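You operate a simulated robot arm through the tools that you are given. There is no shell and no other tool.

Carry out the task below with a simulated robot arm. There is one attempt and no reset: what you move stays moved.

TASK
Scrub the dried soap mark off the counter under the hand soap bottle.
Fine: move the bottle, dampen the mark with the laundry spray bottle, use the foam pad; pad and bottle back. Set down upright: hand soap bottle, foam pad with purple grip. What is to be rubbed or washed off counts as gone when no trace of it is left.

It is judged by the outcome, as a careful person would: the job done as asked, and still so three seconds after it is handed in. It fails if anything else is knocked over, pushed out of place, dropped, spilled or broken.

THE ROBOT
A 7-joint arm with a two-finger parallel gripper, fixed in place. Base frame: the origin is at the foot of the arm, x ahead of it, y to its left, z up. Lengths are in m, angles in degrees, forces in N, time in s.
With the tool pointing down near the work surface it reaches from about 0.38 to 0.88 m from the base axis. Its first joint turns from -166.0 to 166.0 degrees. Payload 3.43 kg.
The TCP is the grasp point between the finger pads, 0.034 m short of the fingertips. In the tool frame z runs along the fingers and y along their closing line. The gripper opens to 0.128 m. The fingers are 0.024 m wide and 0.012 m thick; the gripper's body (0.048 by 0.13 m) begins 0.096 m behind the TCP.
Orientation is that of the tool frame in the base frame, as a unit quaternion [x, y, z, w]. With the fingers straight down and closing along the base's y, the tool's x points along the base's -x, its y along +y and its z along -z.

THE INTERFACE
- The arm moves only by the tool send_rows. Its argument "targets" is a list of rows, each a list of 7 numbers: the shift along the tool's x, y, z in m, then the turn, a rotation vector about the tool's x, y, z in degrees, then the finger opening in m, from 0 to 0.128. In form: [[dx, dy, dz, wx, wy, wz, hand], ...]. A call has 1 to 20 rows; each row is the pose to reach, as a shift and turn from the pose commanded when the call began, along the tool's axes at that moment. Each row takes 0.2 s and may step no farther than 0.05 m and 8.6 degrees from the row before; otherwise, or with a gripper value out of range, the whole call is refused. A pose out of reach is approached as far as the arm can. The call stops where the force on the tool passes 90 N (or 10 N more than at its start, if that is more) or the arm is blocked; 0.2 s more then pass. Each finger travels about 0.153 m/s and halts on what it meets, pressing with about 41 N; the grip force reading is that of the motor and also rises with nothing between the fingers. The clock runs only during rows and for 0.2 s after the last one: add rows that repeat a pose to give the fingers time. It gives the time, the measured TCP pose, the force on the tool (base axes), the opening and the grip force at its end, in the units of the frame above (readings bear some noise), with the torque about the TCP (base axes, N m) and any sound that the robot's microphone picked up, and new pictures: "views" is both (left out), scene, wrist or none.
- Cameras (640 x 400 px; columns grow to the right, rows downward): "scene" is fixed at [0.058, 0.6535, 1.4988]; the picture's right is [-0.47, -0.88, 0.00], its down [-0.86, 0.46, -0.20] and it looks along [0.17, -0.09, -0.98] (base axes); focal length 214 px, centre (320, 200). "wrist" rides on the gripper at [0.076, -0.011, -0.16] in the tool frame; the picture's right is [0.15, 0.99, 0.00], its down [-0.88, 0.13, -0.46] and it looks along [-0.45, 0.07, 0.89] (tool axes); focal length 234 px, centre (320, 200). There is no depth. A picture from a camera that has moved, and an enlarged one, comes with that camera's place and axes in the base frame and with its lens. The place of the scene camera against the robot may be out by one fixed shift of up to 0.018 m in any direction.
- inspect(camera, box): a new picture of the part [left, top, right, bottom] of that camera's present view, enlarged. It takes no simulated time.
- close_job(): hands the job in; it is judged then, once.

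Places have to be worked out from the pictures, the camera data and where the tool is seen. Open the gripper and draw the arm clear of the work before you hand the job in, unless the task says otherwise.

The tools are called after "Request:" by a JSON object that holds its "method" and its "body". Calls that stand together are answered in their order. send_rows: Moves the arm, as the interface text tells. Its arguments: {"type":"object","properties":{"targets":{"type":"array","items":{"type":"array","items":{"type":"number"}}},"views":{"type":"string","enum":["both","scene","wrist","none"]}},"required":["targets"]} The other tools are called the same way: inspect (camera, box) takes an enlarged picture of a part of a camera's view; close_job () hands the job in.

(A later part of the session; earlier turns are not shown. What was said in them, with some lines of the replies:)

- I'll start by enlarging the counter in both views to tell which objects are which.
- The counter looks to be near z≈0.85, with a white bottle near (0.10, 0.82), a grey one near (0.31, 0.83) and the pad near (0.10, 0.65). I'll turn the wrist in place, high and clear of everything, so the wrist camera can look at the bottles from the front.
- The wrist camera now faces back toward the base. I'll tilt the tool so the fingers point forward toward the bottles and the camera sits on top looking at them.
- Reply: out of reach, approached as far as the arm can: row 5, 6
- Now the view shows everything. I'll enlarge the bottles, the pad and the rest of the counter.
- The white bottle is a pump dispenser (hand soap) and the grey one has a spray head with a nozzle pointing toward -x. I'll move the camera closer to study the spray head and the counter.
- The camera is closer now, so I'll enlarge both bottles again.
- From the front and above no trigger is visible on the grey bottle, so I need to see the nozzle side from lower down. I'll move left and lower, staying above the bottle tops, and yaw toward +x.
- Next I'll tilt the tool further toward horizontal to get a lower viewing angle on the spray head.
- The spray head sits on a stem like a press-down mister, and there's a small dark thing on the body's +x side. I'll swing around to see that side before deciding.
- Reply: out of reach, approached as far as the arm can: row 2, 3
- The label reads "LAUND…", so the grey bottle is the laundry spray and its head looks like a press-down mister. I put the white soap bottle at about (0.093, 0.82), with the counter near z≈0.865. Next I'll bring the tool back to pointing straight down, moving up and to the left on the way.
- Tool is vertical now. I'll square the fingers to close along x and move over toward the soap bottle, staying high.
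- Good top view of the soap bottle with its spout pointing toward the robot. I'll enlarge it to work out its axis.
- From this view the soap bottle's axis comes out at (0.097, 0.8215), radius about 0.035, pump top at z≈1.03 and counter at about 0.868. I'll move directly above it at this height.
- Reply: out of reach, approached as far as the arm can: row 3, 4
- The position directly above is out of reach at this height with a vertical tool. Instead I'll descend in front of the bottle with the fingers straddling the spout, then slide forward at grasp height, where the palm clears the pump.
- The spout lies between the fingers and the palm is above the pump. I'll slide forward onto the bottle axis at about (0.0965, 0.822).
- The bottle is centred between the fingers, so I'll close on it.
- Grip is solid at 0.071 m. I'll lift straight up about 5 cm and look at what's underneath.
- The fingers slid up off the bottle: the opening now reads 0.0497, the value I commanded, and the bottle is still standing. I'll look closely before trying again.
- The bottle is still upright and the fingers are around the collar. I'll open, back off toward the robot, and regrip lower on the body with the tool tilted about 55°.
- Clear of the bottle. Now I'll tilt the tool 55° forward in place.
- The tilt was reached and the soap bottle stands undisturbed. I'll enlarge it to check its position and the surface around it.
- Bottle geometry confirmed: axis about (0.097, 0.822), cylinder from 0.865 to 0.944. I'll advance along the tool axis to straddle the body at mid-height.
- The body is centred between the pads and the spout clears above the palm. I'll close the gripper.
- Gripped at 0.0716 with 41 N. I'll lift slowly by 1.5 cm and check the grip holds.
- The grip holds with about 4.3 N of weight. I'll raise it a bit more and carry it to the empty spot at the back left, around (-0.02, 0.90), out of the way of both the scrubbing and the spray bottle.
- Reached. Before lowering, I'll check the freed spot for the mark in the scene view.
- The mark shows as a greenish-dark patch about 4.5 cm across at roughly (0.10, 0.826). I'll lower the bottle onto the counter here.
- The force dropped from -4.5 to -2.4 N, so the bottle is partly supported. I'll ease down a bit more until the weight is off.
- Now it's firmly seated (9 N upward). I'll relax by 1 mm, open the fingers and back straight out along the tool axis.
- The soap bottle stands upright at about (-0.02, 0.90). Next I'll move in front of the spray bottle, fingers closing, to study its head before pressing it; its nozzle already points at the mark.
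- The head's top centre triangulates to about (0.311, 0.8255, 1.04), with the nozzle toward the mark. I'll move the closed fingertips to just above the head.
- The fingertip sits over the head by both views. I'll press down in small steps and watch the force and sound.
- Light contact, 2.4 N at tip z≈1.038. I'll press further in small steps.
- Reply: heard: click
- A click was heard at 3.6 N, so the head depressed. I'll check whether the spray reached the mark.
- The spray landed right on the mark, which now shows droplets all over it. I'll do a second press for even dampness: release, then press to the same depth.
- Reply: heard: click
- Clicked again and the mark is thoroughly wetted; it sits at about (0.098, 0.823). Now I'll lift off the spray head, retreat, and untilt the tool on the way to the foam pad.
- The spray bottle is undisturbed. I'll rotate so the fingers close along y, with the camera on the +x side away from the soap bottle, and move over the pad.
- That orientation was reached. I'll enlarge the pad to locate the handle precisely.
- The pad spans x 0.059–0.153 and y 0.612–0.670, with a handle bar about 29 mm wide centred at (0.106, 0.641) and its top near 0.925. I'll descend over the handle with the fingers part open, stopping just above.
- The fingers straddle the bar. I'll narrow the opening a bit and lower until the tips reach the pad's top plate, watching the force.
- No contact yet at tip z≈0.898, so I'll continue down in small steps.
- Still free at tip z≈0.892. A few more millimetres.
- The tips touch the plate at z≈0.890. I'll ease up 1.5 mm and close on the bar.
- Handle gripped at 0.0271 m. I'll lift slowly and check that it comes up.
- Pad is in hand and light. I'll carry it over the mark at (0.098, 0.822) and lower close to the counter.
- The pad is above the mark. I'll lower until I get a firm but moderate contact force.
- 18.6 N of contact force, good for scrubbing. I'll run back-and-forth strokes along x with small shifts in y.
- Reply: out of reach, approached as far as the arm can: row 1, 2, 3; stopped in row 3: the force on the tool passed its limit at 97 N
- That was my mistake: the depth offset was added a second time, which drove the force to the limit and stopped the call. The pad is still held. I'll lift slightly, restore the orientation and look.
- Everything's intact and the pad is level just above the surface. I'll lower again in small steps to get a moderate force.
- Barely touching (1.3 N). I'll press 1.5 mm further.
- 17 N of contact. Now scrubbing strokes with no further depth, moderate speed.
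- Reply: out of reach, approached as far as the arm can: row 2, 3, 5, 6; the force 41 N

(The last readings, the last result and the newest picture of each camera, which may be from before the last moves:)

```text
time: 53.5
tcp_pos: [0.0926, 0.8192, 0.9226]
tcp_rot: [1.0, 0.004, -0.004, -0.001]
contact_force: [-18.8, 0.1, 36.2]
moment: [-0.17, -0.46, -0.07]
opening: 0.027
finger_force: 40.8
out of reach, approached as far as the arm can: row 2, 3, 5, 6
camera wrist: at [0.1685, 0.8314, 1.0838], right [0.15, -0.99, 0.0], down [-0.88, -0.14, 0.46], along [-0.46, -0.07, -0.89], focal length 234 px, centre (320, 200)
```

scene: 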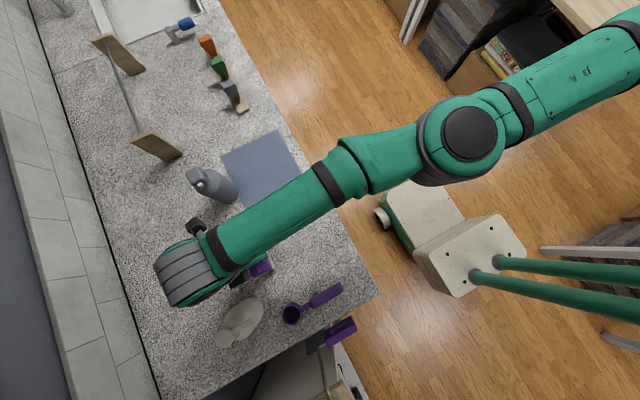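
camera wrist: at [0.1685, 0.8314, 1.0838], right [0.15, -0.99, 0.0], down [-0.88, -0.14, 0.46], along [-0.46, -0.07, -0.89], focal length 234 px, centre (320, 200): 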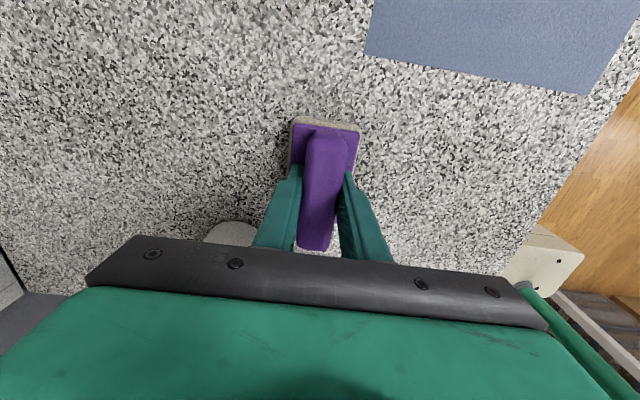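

There was drag and the position drifted, with some rows flagged out of reach near the arm's extension limit. I'll lift and back off a bit to see the effect on the mark so far.

Request:
{"method": "send_rows", "body": {"targets": [[0, 0, -0.01, 0, 0, 0, 0.015], [0, 0, -0.03, 0, 0, 0, 0.015], [0, 0.04, -0.04, 0, 0, 0, 0.015], [0, 0.08, -0.04, 0, 0, 0, 0.015], [0, 0.11, -0.04, 0, 0, 0, 0.015]], "views": "both"}}

Request:
{"method": "inspect", "body": {"camera": "wrist", "box": [140, 80, 340, 240]}}

Request:
{"method": "inspect", "body": {"camera": "scene", "box": [200, 200, 320, 290]}}

```text
time: 54.6
tcp_pos: [0.0982, 0.713, 0.9617]
tcp_rot: [1.0, 0.0, -0.001, 0.001]
contact_force: [-1.3, 0.2, 0.2]
moment: [-0.02, -0.06, -0.01]
opening: 0.0272
finger_force: 41.1
camera wrist: at [0.1747, 0.7234, 1.1223], right [0.15, -0.99, 0.0], down [-0.88, -0.13, 0.46], along [-0.45, -0.07, -0.89], focal length 234 px, centre (320, 200)
```

scene: 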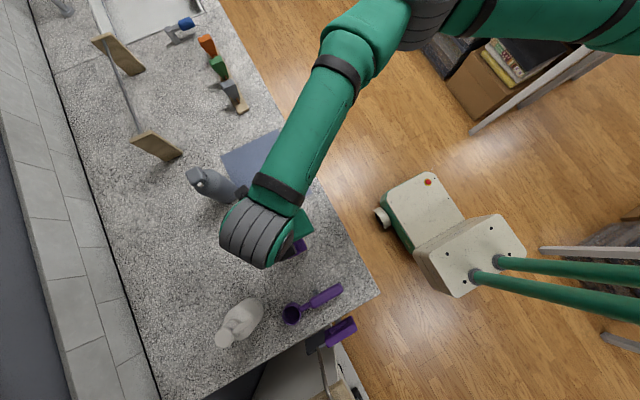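
wrist: 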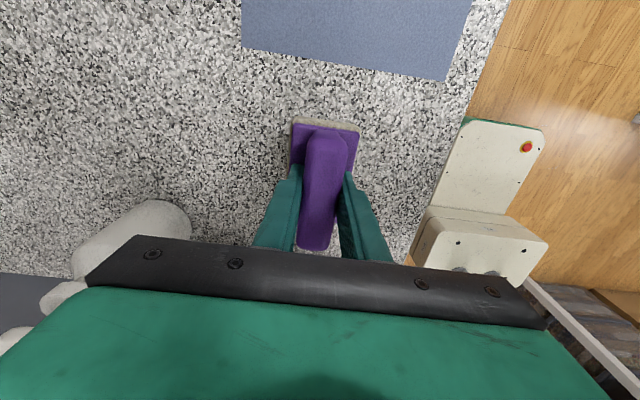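

```text
2.50 times, centred on (240, 160) of wrist
camera zoom: at [0.1747, 0.7234, 1.1223], right [0.15, -0.99, 0.0], down [-0.88, -0.13, 0.46], along [-0.45, -0.07, -0.89], focal length 585 px, centre (520, 300)
```

zoom: 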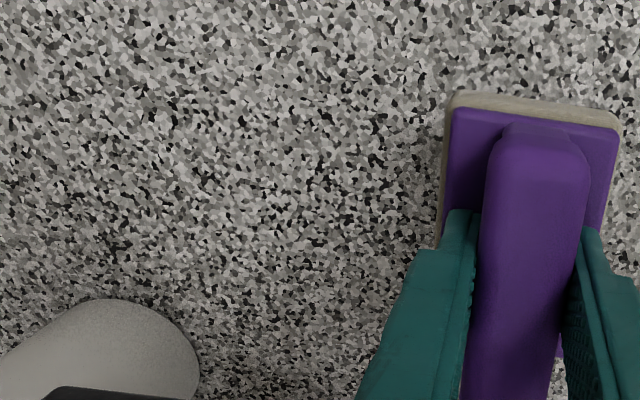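

```text
4.44 times, centred on (260, 245) of scene
camera zoom: at [0.058, 0.6535, 1.4988], right [-0.47, -0.88, 0.0], down [-0.86, 0.46, -0.2], along [0.17, -0.09, -0.98], focal length 953 px, centre (587, 0)
```

zoom: 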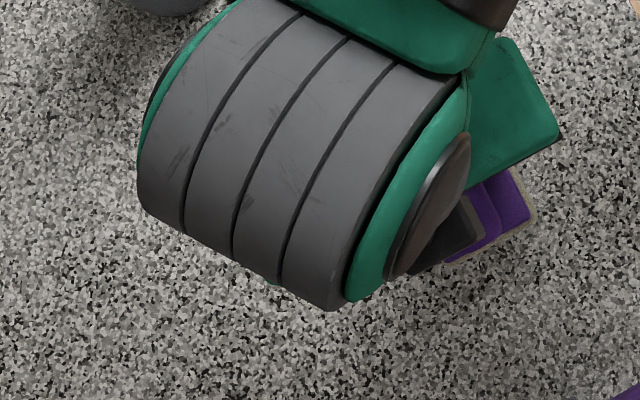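

The spot where the mark was (about pixel 219,142) looks clean. I'll zoom in to check for any remaining trace.

Request:
{"method": "inspect", "body": {"camera": "wrist", "box": [165, 100, 275, 190]}}

Request:
{"method": "inspect", "body": {"camera": "wrist", "box": [60, 40, 300, 220]}}

```text
4.44 times, centred on (220, 145) of wrist
camera zoom: at [0.1747, 0.7234, 1.1223], right [0.15, -0.99, 0.0], down [-0.88, -0.13, 0.46], along [-0.45, -0.07, -0.89], focal length 1041 px, centre (764, 444)
```

zoom: 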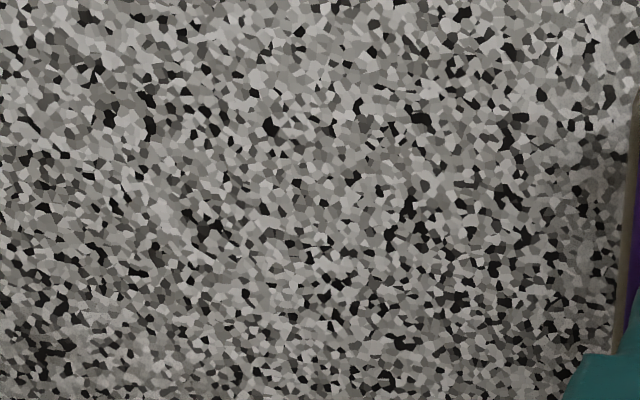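

```text
2.22 times, centred on (180, 130) of wrist
camera zoom: at [0.1747, 0.7234, 1.1223], right [0.15, -0.99, 0.0], down [-0.88, -0.13, 0.46], along [-0.45, -0.07, -0.89], focal length 520 px, centre (631, 356)
```

zoom: 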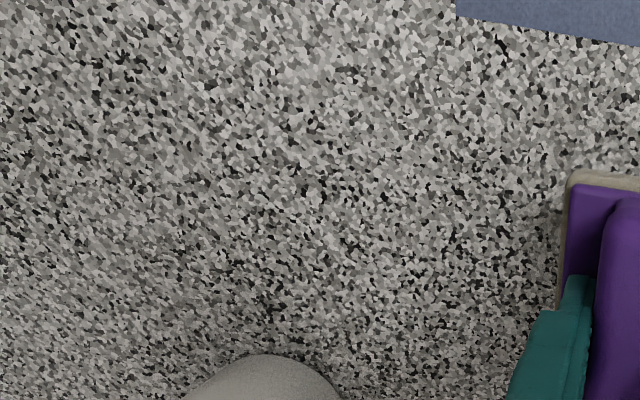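

No trace visible now. To be certain, I'll do one more lighter pass over the area, with strokes kept slightly toward the robot side of the reach limit.

Request:
{"method": "send_rows", "body": {"targets": [[0, -0.035, 0, 0, 0, 0, 0.015], [0, -0.07, 0, 0, 0, 0, 0.015], [0, -0.106, 0, 0, 0, 0, 0.015], [0, -0.106, 0.02, 0, 0, 0, 0.015], [0, -0.106, 0.032, 0, 0, 0, 0.015], [0, -0.106, 0.0365, 0, 0, 0, 0.015]], "views": "none"}}

```text
time: 56.0
tcp_pos: [0.0988, 0.8162, 0.9258]
tcp_rot: [1.0, 0.0, -0.002, 0.0]
contact_force: [1.2, 0.1, -0.5]
moment: [-0.01, 0.0, -0.02]
opening: 0.027
finger_force: 40.7
```

Just above the surface. I'll press 2 mm.

Request:
{"method": "send_rows", "body": {"targets": [[0, 0, 0.001, 0, 0, 0, 0.015], [0, 0, 0.0022, 0, 0, 0, 0.015]], "views": "none"}}

```text
time: 56.6
tcp_pos: [0.0976, 0.8162, 0.9248]
tcp_rot: [1.0, 0.0, 0.0, 0.001]
contact_force: [-0.1, -1.0, 6.7]
moment: [-0.17, -0.37, -0.06]
opening: 0.0271
finger_force: 40.9
```

6.7 N, which is good for a gentle finishing pass. I'll stroke in x and y around the mark.

Request:
{"method": "send_rows", "body": {"targets": [[0.012, 0, 0.0004, 0, 0, 0, 0.015], [0.02, 0, 0.0004, 0, 0, 0, 0.015], [0.01, 0, 0.0004, 0, 0, 0, 0.015], [0, 0, 0.0004, 0, 0, 0, 0.015], [-0.01, 0, 0.0004, 0, 0, 0, 0.015], [-0.015, 0, 0.0004, 0, 0, 0, 0.015], [-0.005, -0.006, 0.0004, 0, 0, 0, 0.015], [0.008, -0.01, 0.0004, 0, 0, 0, 0.015], [0.02, -0.01, 0.0004, 0, 0, 0, 0.015], [0.008, -0.01, 0.0004, 0, 0, 0, 0.015], [-0.005, -0.01, 0.0004, 0, 0, 0, 0.015], [-0.012, -0.006, 0.0004, 0, 0, 0, 0.015], [0, 0.004, 0.0004, 0, 0, 0, 0.015], [0.012, 0.01, 0.0004, 0, 0, 0, 0.015], [0, 0.01, 0.0004, 0, 0, 0, 0.015], [-0.01, 0.008, 0.0004, 0, 0, 0, 0.015], [0, 0, 0, 0, 0, 0, 0.015]], "views": "wrist"}}

```text
time: 60.2
tcp_pos: [0.0934, 0.8175, 0.9237]
tcp_rot: [1.0, 0.001, -0.002, 0.0]
contact_force: [-9.5, -10.6, 28.9]
moment: [-0.37, -0.61, -0.3]
opening: 0.027
finger_force: 40.9
out of reach, approached as far as the arm can: row 7, 8, 9, 10, 11, 12
camera wrist: at [0.1712, 0.8287, 1.0839], right [0.15, -0.99, 0.0], down [-0.88, -0.13, 0.46], along [-0.46, -0.07, -0.89], focal length 234 px, centre (320, 200)
```

wrist: 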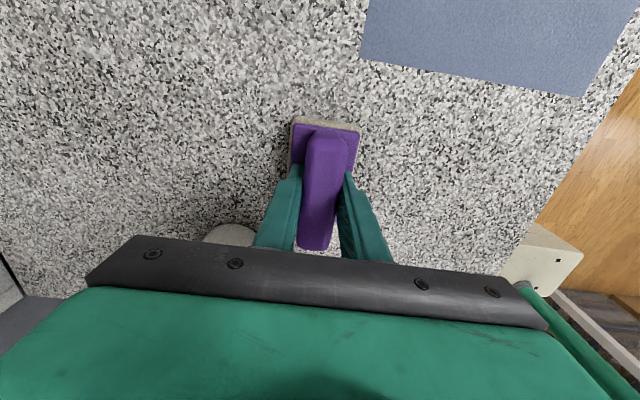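

The pass is done. I'll lift off and back away over the front to check the result.

Request:
{"method": "send_rows", "body": {"targets": [[0, 0, -0.01, 0, 0, 0, 0.015], [0, 0.005, -0.03, 0, 0, 0, 0.015], [0, 0.04, -0.045, 0, 0, 0, 0.015], [0, 0.08, -0.05, 0, 0, 0, 0.015], [0, 0.12, -0.06, 0, 0, 0, 0.015], [0, 0.16, -0.07, 0, 0, 0, 0.015], [0, 0.178, -0.07, 0, 0, 0, 0.015], [0, 0.178, -0.07, 0, 0, 0, 0.015]], "views": "both"}}

Request:
{"method": "inspect", "body": {"camera": "wrist", "box": [100, 60, 260, 200]}}

Request:
{"method": "inspect", "body": {"camera": "scene", "box": [200, 200, 320, 275]}}

```text
time: 62.0
tcp_pos: [0.0981, 0.6401, 0.9933]
tcp_rot: [1.0, 0.0, -0.002, 0.0]
contact_force: [0.0, -0.5, -0.6]
moment: [-0.02, -0.04, -0.01]
opening: 0.0269
finger_force: 41.1
camera wrist: at [0.1757, 0.651, 1.1533], right [0.15, -0.99, 0.0], down [-0.88, -0.13, 0.46], along [-0.45, -0.07, -0.89], focal length 234 px, centre (320, 200)
```

scene: 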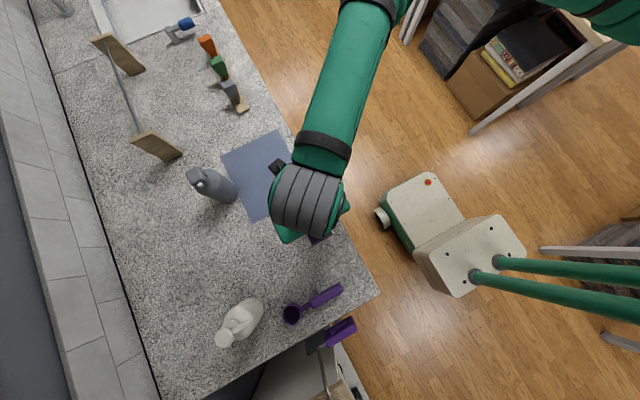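
wrist: 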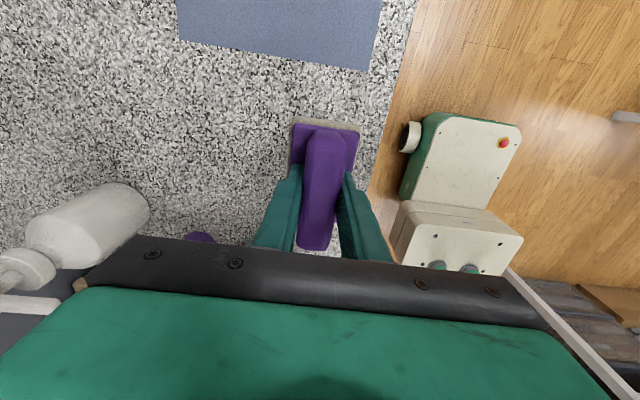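

```text
2.86 times, centred on (180, 130) of wrist
camera zoom: at [0.1757, 0.651, 1.1533], right [0.15, -0.99, 0.0], down [-0.88, -0.13, 0.46], along [-0.45, -0.07, -0.89], focal length 669 px, centre (720, 400)
```

zoom: 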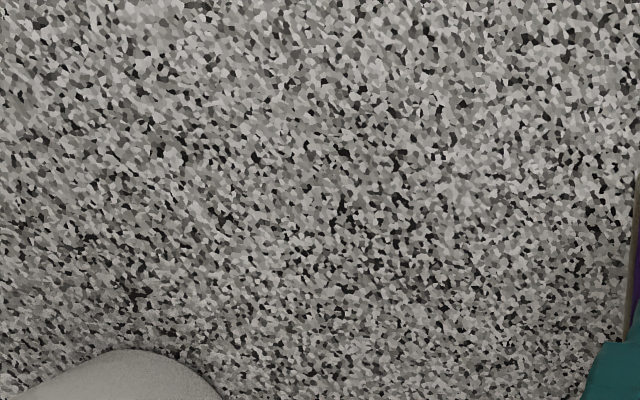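

```text
5.33 times, centred on (260, 238) of scene
camera zoom: at [0.058, 0.6535, 1.4988], right [-0.47, -0.88, 0.0], down [-0.86, 0.46, -0.2], along [0.17, -0.09, -0.98], focal length 1144 px, centre (640, 0)
```

zoom: 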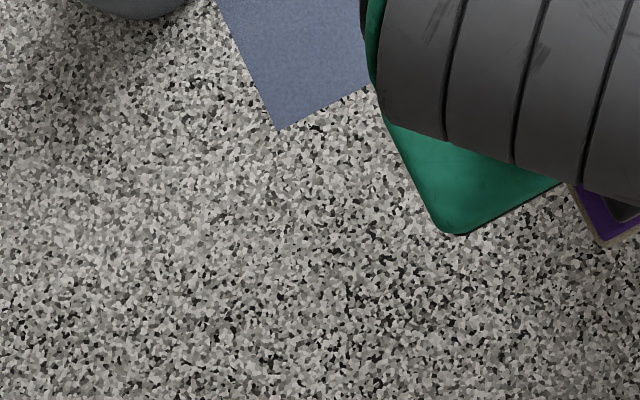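

The mark is completely gone in both views. Now I'll return the pad to its original place, TCP about (0.1066, 0.6397).

Request:
{"method": "send_rows", "body": {"targets": [[0.0085, 0.0003, 0.02, 0, 0, 0, 0.015], [0.0085, 0.0003, 0.045, 0, 0, 0, 0.015], [0.0085, 0.0003, 0.06, 0, 0, 0, 0.015], [0.0085, 0.0003, 0.066, 0, 0, 0, 0.015], [0.0085, 0.0003, 0.0685, 0, 0, 0, 0.015]], "views": "none"}}

```text
time: 63.2
tcp_pos: [0.1089, 0.6393, 0.9253]
tcp_rot: [1.0, 0.0, -0.002, 0.001]
contact_force: [1.0, -0.9, -0.3]
moment: [-0.01, 0.07, -0.01]
opening: 0.0273
finger_force: 40.4
```

Nearly down. I'll lower another 1–1.5 mm to seat it, with a slight x correction.

Request:
{"method": "send_rows", "body": {"targets": [[-0.001, 0, 0.0008, 0, -0.2, 0, 0.015], [-0.001, 0, 0.0015, 0, -0.2, 0, 0.015]], "views": "none"}}

```text
time: 63.9
tcp_pos: [0.1046, 0.6386, 0.9242]
tcp_rot: [1.0, 0.001, -0.004, 0.0]
contact_force: [-4.1, -0.6, 7.2]
moment: [-0.03, -0.12, -0.01]
opening: 0.0271
finger_force: 41.3
```

Seated at 7 N. I'll trim out the small tilt, then open the fingers gently and rise.

Request:
{"method": "send_rows", "body": {"targets": [[0.001, 0, -0.0006, 0, 0.4, 0, 0.015], [0.001, 0, -0.0006, 0, 0.4, 0, 0.015], [0.001, 0, -0.0006, 0, 0.4, 0, 0.035], [0.001, 0, -0.0006, 0, 0.4, 0, 0.043], [0.001, 0, -0.0006, 0, 0.4, 0, 0.045], [0.001, 0, -0.02, 0, 0.4, 0, 0.045], [0.001, 0, -0.05, 0, 0.4, 0, 0.045], [0.001, 0, -0.09, 0, 0.4, 0, 0.06], [0.001, 0, -0.13, 0, 0.4, 0, 0.1]], "views": "both"}}

Request:
{"method": "inspect", "body": {"camera": "wrist", "box": [220, 80, 420, 240]}}

```text
time: 65.8
tcp_pos: [0.1106, 0.6388, 1.0538]
tcp_rot: [1.0, 0.001, 0.0, 0.002]
contact_force: [-0.9, 0.7, -0.4]
moment: [-0.02, -0.03, -0.02]
opening: 0.1002
finger_force: 0.1
camera wrist: at [0.1852, 0.651, 1.2148], right [0.15, -0.99, 0.0], down [-0.88, -0.13, 0.46], along [-0.45, -0.07, -0.89], focal length 234 px, centre (320, 200)
```

scene: 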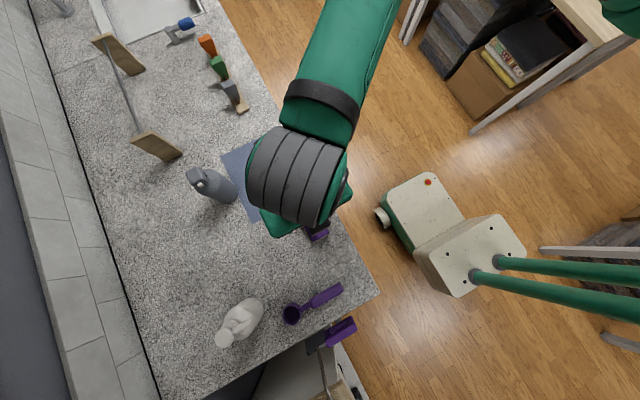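
wrist: 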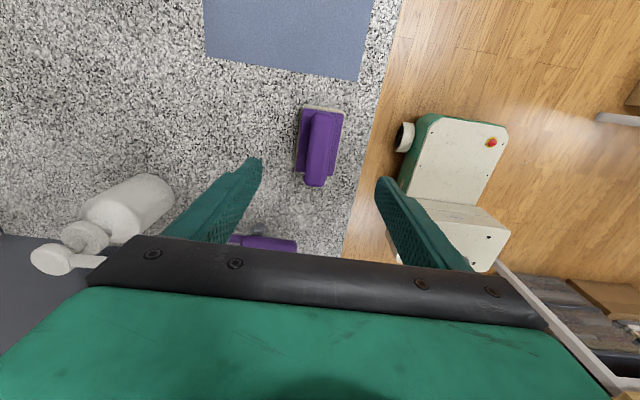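

```text
2.50 times, centred on (320, 160) of wrist
camera zoom: at [0.1852, 0.651, 1.2148], right [0.15, -0.99, 0.0], down [-0.88, -0.13, 0.46], along [-0.45, -0.07, -0.89], focal length 585 px, centre (320, 300)
```

zoom: 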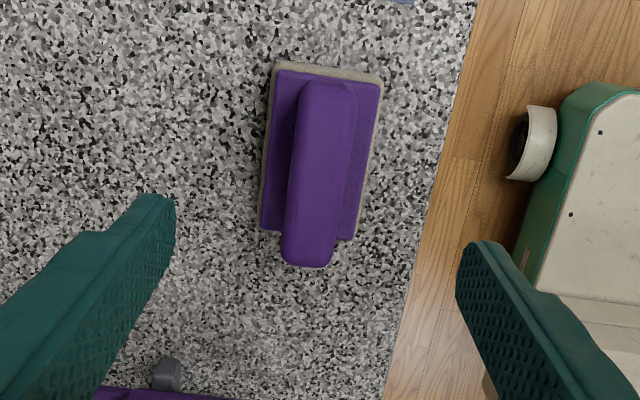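

The pad is back exactly where it was: its corner is at (0.153, 0.668), against (0.153, 0.670) originally. Now for the soap bottle: I'll rotate so the fingers close along x again and move left.

Request:
{"method": "send_rows", "body": {"targets": [[-0.0118, -0.002, -0.0024, 0, 0, -8.2, 0.1], [-0.0236, -0.004, -0.0048, 0, 0, -16.4, 0.1], [-0.0353, -0.006, -0.0071, 0, 0, -24.6, 0.1], [-0.0471, -0.008, -0.0095, 0, 0, -32.8, 0.1], [-0.0589, -0.01, -0.0118, 0, 0, -41, 0.1], [-0.0706, -0.012, -0.0142, 0, 0, -49.2, 0.1], [-0.0824, -0.014, -0.0165, 0, 0, -57.4, 0.11], [-0.0942, -0.016, -0.0189, 0, 0, -65.6, 0.11], [-0.106, -0.018, -0.0212, 0, 0, -73.8, 0.11], [-0.1177, -0.02, -0.0236, 0, 0, -82, 0.11], [-0.1295, -0.021, -0.026, 0, 0, -90, 0.11]], "views": "none"}}

```text
time: 68.2
tcp_pos: [-0.0201, 0.6616, 1.0797]
tcp_rot: [0.707, 0.708, -0.002, 0.001]
contact_force: [0.1, 0.1, 0.6]
moment: [-0.08, 0.03, 0.02]
opening: 0.1098
finger_force: 0.0
```

Oriented. Now I'll tilt 55° forward and move toward the soap bottle's approach line.

Request:
{"method": "send_rows", "body": {"targets": [[0.0136, 0, 0.01, 0, 7.9, 0, 0.11], [0.0271, 0, 0.02, 0, 15.7, 0, 0.11], [0.0407, 0, 0.03, 0, 23.6, 0, 0.11], [0.0543, 0, 0.04, 0, 31.4, 0, 0.11], [0.0679, 0, 0.05, 0, 39.3, 0, 0.11], [0.0814, 0, 0.06, 0, 47.1, 0, 0.11], [0.095, 0, 0.07, 0, 55, 0, 0.11]], "views": "both"}}

Request:
{"method": "inspect", "body": {"camera": "wrist", "box": [220, 20, 420, 200]}}

```text
time: 69.8
tcp_pos: [-0.0217, 0.7553, 1.0091]
tcp_rot: [0.627, 0.628, 0.326, -0.327]
contact_force: [0.4, 0.3, 0.0]
moment: [-0.01, -0.04, 0.0]
opening: 0.1101
finger_force: 0.0
camera wrist: at [-0.0321, 0.6685, 1.1638], right [0.99, 0.08, 0.12], down [0.13, -0.88, -0.46], along [0.07, 0.47, -0.88], focal length 234 px, centre (320, 200)
```

scene: 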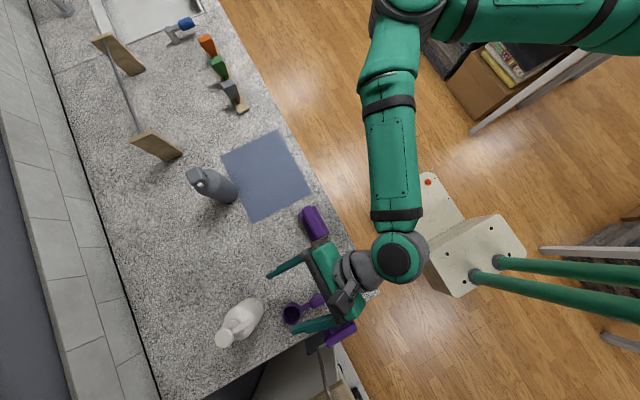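
wrist: 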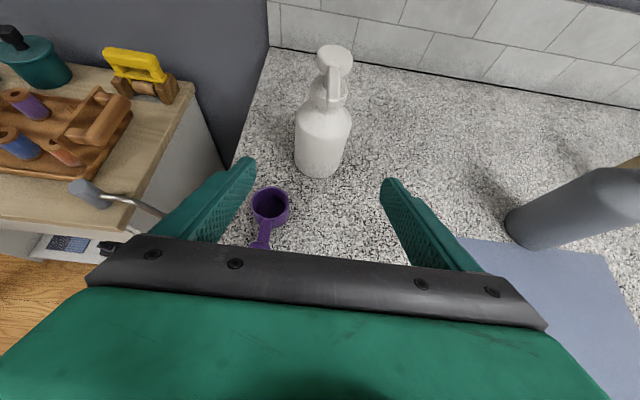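

```text
2.22 times, centred on (320, 110) of wrist
camera zoom: at [-0.0321, 0.6685, 1.1638], right [0.99, 0.08, 0.12], down [0.13, -0.88, -0.46], along [0.07, 0.47, -0.88], focal length 520 px, centre (320, 400)
```

zoom: 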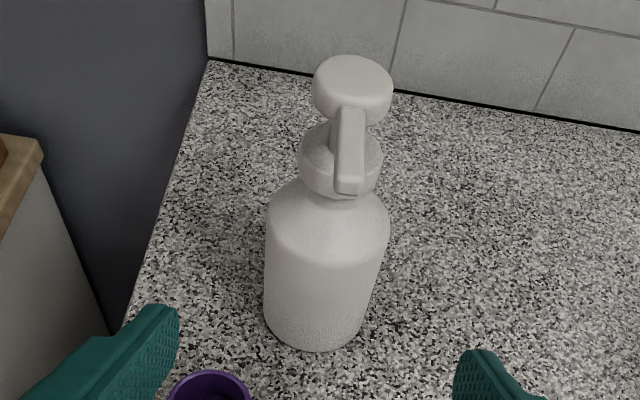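

The bottle is standing straight ahead. I'll advance along the tool axis around its body, the same way as before.

Request:
{"method": "send_rows", "body": {"targets": [[0.0005, 0.0002, 0.035, 0, 0, 0, 0.11], [0.001, 0.0003, 0.07, 0, 0, 0, 0.11], [0.0014, 0.0004, 0.105, 0, 0, 0, 0.11], [0.0019, 0.0005, 0.14, 0, 0, 0, 0.11], [0.0024, 0.0005, 0.1734, 0, 0, 0, 0.11], [0.0024, 0.0005, 0.1734, 0, 0, 0, 0.11]], "views": "wrist"}}

```text
time: 71.2
tcp_pos: [-0.0196, 0.898, 0.9129]
tcp_rot: [0.627, 0.628, 0.327, -0.325]
contact_force: [-0.1, 0.5, -0.1]
moment: [0.01, 0.01, 0.0]
opening: 0.1102
finger_force: 0.1
camera wrist: at [-0.0321, 0.8117, 1.0671], right [0.99, 0.09, 0.12], down [0.13, -0.88, -0.46], along [0.07, 0.47, -0.88], focal length 234 px, centre (320, 200)
```

wrist: 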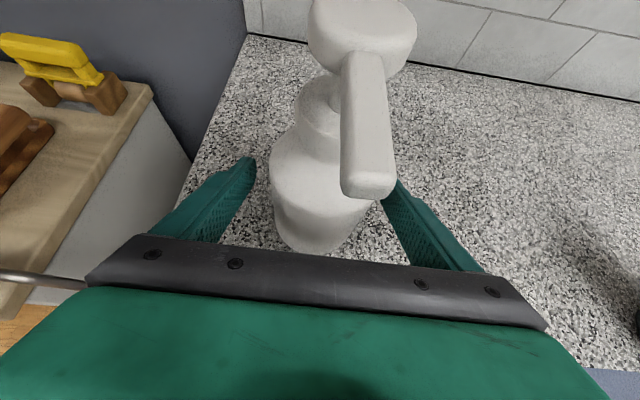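

The view is the same as the earlier grasp. I'll close and lift slowly.

Request:
{"method": "send_rows", "body": {"targets": [[0, 0, 0, 0, 0, 0, 0.085], [0, 0, 0, 0, 0, 0, 0.06], [0, 0, 0, 0, 0, 0, 0.06], [0, 0, 0, 0, 0, 0, 0.06], [0.0041, 0, -0.0029, 0, 0, 0, 0.06], [0.0082, 0, -0.0057, 0, 0, 0, 0.06], [0.0123, 0, -0.0086, 0, 0, 0, 0.06], [0.0123, 0, -0.0086, 0, 0, 0, 0.06]], "views": "wrist"}}

```text
time: 73.0
tcp_pos: [-0.0207, 0.8986, 0.9256]
tcp_rot: [0.627, 0.628, 0.326, -0.326]
contact_force: [-0.4, 0.5, -4.5]
moment: [0.01, 0.01, -0.02]
opening: 0.0719
finger_force: 40.8
camera wrist: at [-0.032, 0.8117, 1.0813], right [0.99, 0.08, 0.12], down [0.13, -0.88, -0.46], along [0.07, 0.47, -0.88], focal length 234 px, centre (320, 200)
```

wrist: 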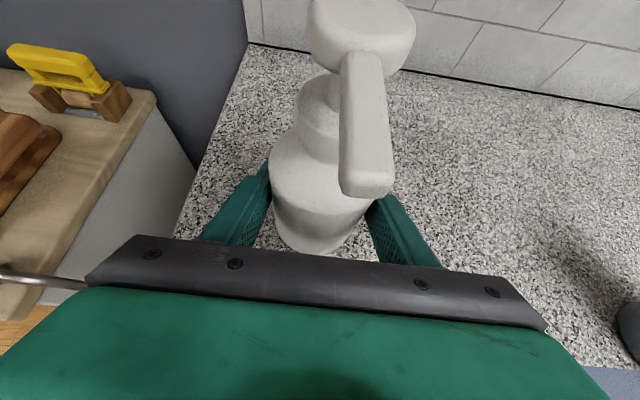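

The bottle is held at 4.5 N. I'll raise it more and carry it back over its original spot.

Request:
{"method": "send_rows", "body": {"targets": [[0.0156, 0, -0.0109, 0, 0, 0, 0.06], [0.0311, 0, -0.0218, 0, 0, 0, 0.06], [0.022, 0.0236, -0.0347, 0, 0, 0, 0.06], [0.013, 0.0472, -0.0477, 0, 0, 0, 0.06], [0.0039, 0.0708, -0.0606, 0, 0, 0, 0.06], [-0.0051, 0.0944, -0.0736, 0, 0, 0, 0.06], [-0.0142, 0.118, -0.0865, 0, 0, 0, 0.06], [-0.0142, 0.118, -0.0865, 0, 0, 0, 0.06]], "views": "both"}}

Request:
{"method": "inspect", "body": {"camera": "scene", "box": [200, 200, 320, 290]}}

```text
time: 74.8
tcp_pos: [0.0972, 0.8197, 0.9637]
tcp_rot: [0.628, 0.628, 0.326, -0.325]
contact_force: [0.3, 0.8, -4.5]
moment: [0.01, 0.03, 0.0]
opening: 0.0712
finger_force: 41.3
camera wrist: at [0.0861, 0.7327, 1.1194], right [0.99, 0.08, 0.12], down [0.13, -0.88, -0.46], along [0.07, 0.47, -0.88], focal length 234 px, centre (320, 200)
```

scene: 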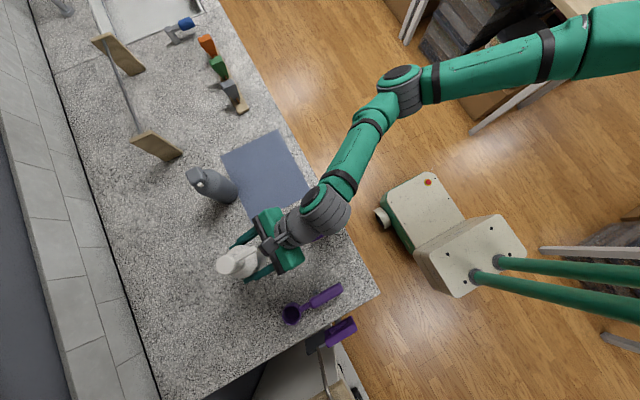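
wrist: 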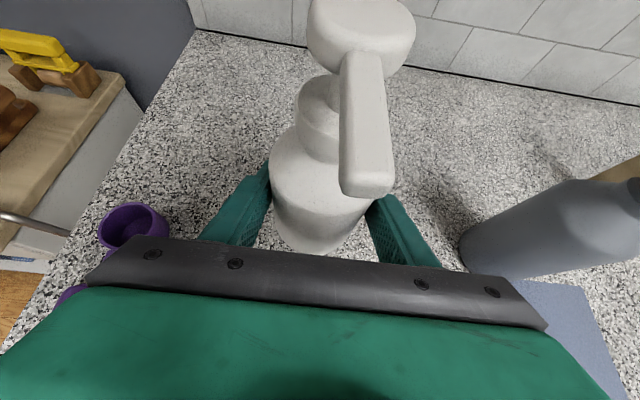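

```text
4.44 times, centred on (260, 245) of scene
camera zoom: at [0.058, 0.6535, 1.4988], right [-0.47, -0.88, 0.0], down [-0.86, 0.46, -0.2], along [0.17, -0.09, -0.98], focal length 953 px, centre (587, 0)
```

zoom: 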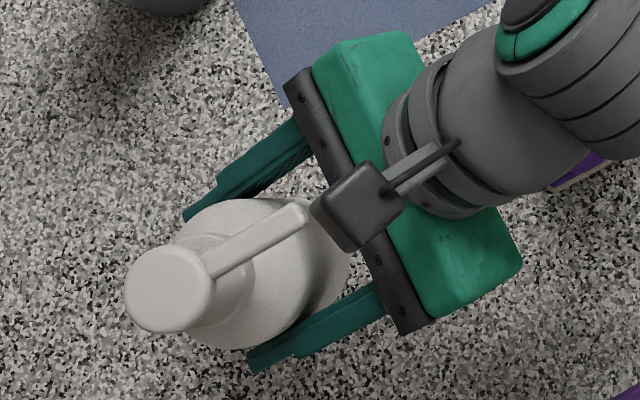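

Over the original spot. I'll lower the bottle gently onto the counter.

Request:
{"method": "send_rows", "body": {"targets": [[-0.0164, 0, 0.0115, 0, 0, 0, 0.06], [-0.0311, 0, 0.0218, 0, 0, 0, 0.06], [-0.0377, 0, 0.0264, 0, 0, 0, 0.06], [-0.0409, 0, 0.0287, 0, 0, 0, 0.06], [-0.0422, 0, 0.0295, 0, 0, 0, 0.06], [-0.0422, 0, 0.0295, 0, 0, 0, 0.06]], "views": "none"}}

```text
time: 76.2
tcp_pos: [0.0939, 0.8201, 0.9127]
tcp_rot: [0.626, 0.629, 0.326, -0.327]
contact_force: [0.7, 0.3, -4.5]
moment: [0.0, 0.01, 0.03]
opening: 0.0714
finger_force: 41.2
```

Still hanging free at 4.5 N. I'll lower in 1 mm steps.

Request:
{"method": "send_rows", "body": {"targets": [[-0.0008, 0.001, 0.0006, 0, 0, 0, 0.06], [-0.0014, 0.002, 0.001, 0, 0, 0, 0.06]], "views": "none"}}

```text
time: 76.8
tcp_pos: [0.0997, 0.8201, 0.9121]
tcp_rot: [0.627, 0.627, 0.327, -0.327]
contact_force: [0.9, -2.7, 1.6]
moment: [-0.38, -0.01, -0.01]
opening: 0.0713
finger_force: 41.1
```

The bottle is seated now, with force switching from -4.5 to +1.6 N. I'll open the fingers and back out along the tool axis.

Request:
{"method": "send_rows", "body": {"targets": [[0, 0, 0, 0, 0, 0, 0.06], [0, 0, 0, 0, 0, 0, 0.085], [0, 0, 0, 0, 0, 0, 0.11], [0, 0, 0, 0, 0, 0, 0.11], [0, 0, -0.03, 0, 0, 0, 0.11], [0, 0, -0.065, 0, 0, 0, 0.11], [0, 0, -0.1, 0, 0, 0, 0.11], [0, 0, -0.14, 0, 0, 0, 0.11], [0.02, 0, -0.17, 0, 0, 0, 0.11], [0.04, 0, -0.21, 0, 0, 0, 0.11]], "views": "both"}}

Request:
{"method": "inspect", "body": {"camera": "wrist", "box": [220, 20, 420, 200]}}

Request:
{"method": "inspect", "body": {"camera": "scene", "box": [160, 150, 400, 350]}}

```text
time: 79.0
tcp_pos: [0.1004, 0.6722, 1.0637]
tcp_rot: [0.628, 0.627, 0.326, -0.325]
contact_force: [-1.6, 0.6, -0.4]
moment: [-0.03, -0.1, -0.11]
opening: 0.1101
finger_force: 0.2
camera wrist: at [0.0882, 0.585, 1.2195], right [0.99, 0.08, 0.12], down [0.13, -0.88, -0.46], along [0.07, 0.47, -0.88], focal length 234 px, centre (320, 200)
```

scene: 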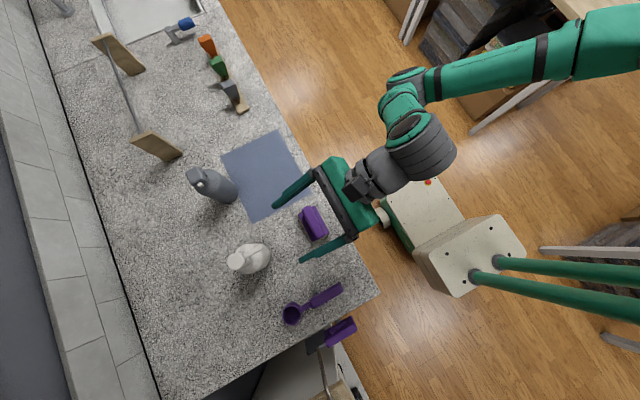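
wrist: 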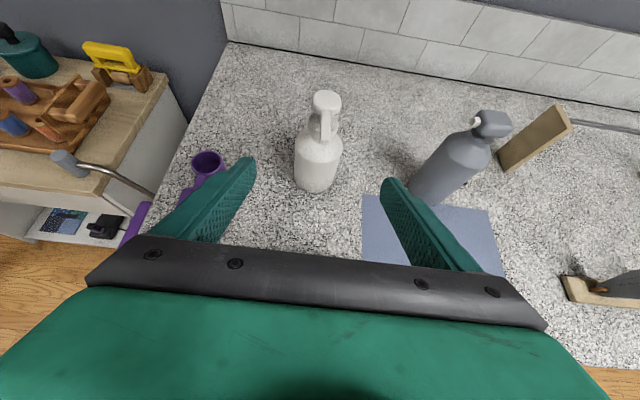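

```text
2.22 times, centred on (320, 110) of wrist
camera zoom: at [0.0882, 0.585, 1.2195], right [0.99, 0.08, 0.12], down [0.13, -0.88, -0.46], along [0.07, 0.47, -0.88], focal length 520 px, centre (320, 400)
```

zoom: 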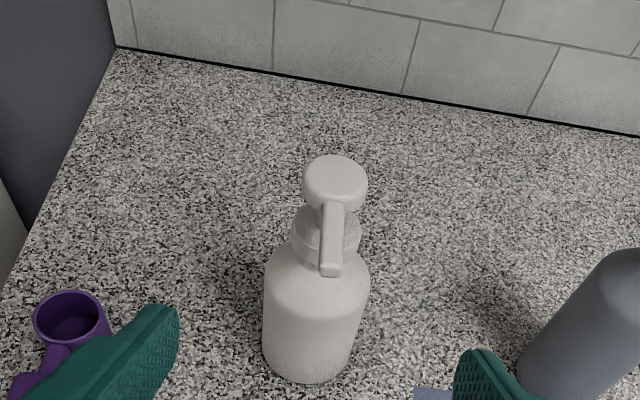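

```text
2.00 times, centred on (280, 250) of scene
camera zoom: at [0.058, 0.6535, 1.4988], right [-0.47, -0.88, 0.0], down [-0.86, 0.46, -0.2], along [0.17, -0.09, -0.98], focal length 429 px, centre (400, 100)
```

zoom: 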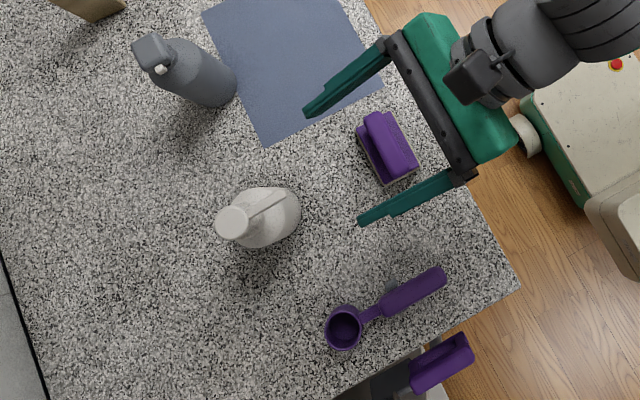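

Everything stands where it started and there's no trace of the mark around the bottle. I'll withdraw the arm up and back, with the gripper open, for a final check.

Request:
{"method": "send_rows", "body": {"targets": [[-0.0006, 0.0143, -0.0257, 0, -7.9, 0, 0.11], [-0.0011, 0.0286, -0.0514, 0, -15.7, 0, 0.11], [-0.0017, 0.0429, -0.0771, 0, -23.6, 0, 0.12], [-0.0023, 0.0571, -0.1029, 0, -31.4, 0, 0.128], [-0.0029, 0.0714, -0.1286, 0, -39.3, 0, 0.128], [-0.0034, 0.0857, -0.1543, 0, -47.1, 0, 0.128], [-0.004, 0.1, -0.18, 0, -55, 0, 0.128], [-0.004, 0.1, -0.18, 0, -55, 0, 0.128]], "views": "both"}}

Request:
{"method": "inspect", "body": {"camera": "scene", "box": [180, 220, 420, 370]}}

Request:
{"method": "inspect", "body": {"camera": "scene", "box": [160, 120, 400, 270]}}

```text
time: 80.8
tcp_pos: [0.1995, 0.5209, 1.165]
tcp_rot: [0.708, 0.706, -0.001, 0.001]
contact_force: [0.9, 0.1, -0.2]
moment: [-0.04, 0.13, 0.0]
opening: 0.1281
finger_force: 0.1
camera wrist: at [0.1896, 0.597, 1.3256], right [0.99, 0.14, 0.0], down [0.13, -0.88, 0.46], along [0.07, -0.45, -0.89], focal length 234 px, centre (320, 200)
```

scene: 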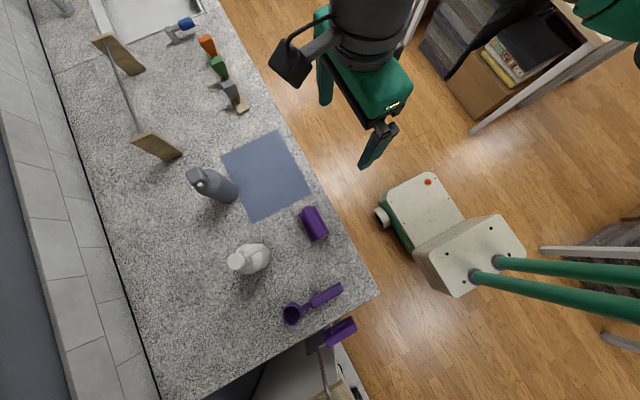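
wrist: 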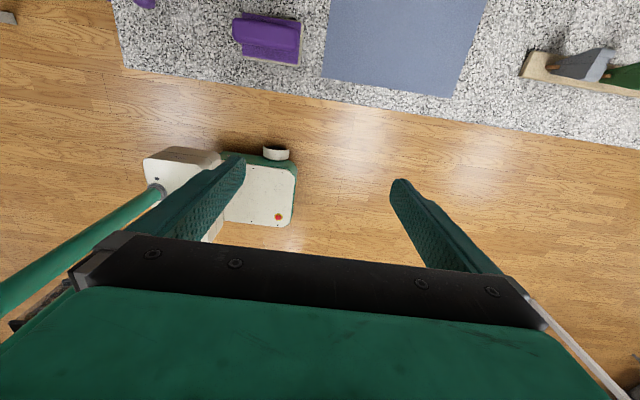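

```text
2.67 times, centred on (300, 295) of scene
camera zoom: at [0.058, 0.6535, 1.4988], right [-0.47, -0.88, 0.0], down [-0.86, 0.46, -0.2], along [0.17, -0.09, -0.98], focal length 572 px, centre (373, -53)
```

zoom: 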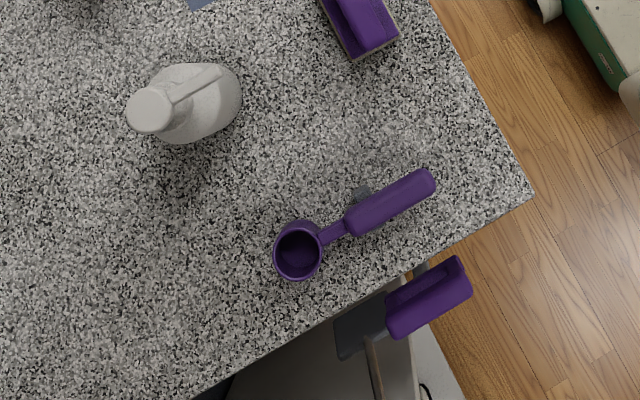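

```text
2.67 times, centred on (280, 195) of scene
camera zoom: at [0.058, 0.6535, 1.4988], right [-0.47, -0.88, 0.0], down [-0.86, 0.46, -0.2], along [0.17, -0.09, -0.98], focal length 572 px, centre (427, 213)
```

zoom: 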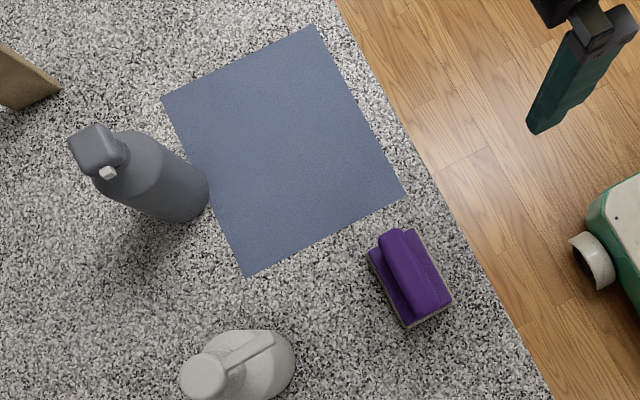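

The final pictures match the starting layout: soap bottle upright on its spot within a few mm, pad back upright in place, spray bottle and everything else unmoved. The mark is gone, and the gripper is open and clear, so I'm handing the job in.

Request:
{"method": "close_job", "body": {}}

```text
The job is handed in.
```

The dried soap mark under the hand soap bottle is gone. I saw no trace of it in the camera views before I set the bottle back down.

- **Cleaning:** I moved the soap bottle aside and dampened the mark with two presses of the laundry spray. I then scrubbed it in two passes with the foam pad.
- **Put back:** The hand soap bottle and the foam pad are upright on their original spots, both within a few millimetres. The spray bottle and everything else on the counter stayed where they were.
- **Slips along the way:**
  - My first grip on the soap bottle slid off while lifting; the bottle stayed standing.
  - One scrub stroke pressed too hard and hit the force limit, which stopped the arm. Nothing was damaged or displaced.

The gripper is open and the arm is clear of the counter.
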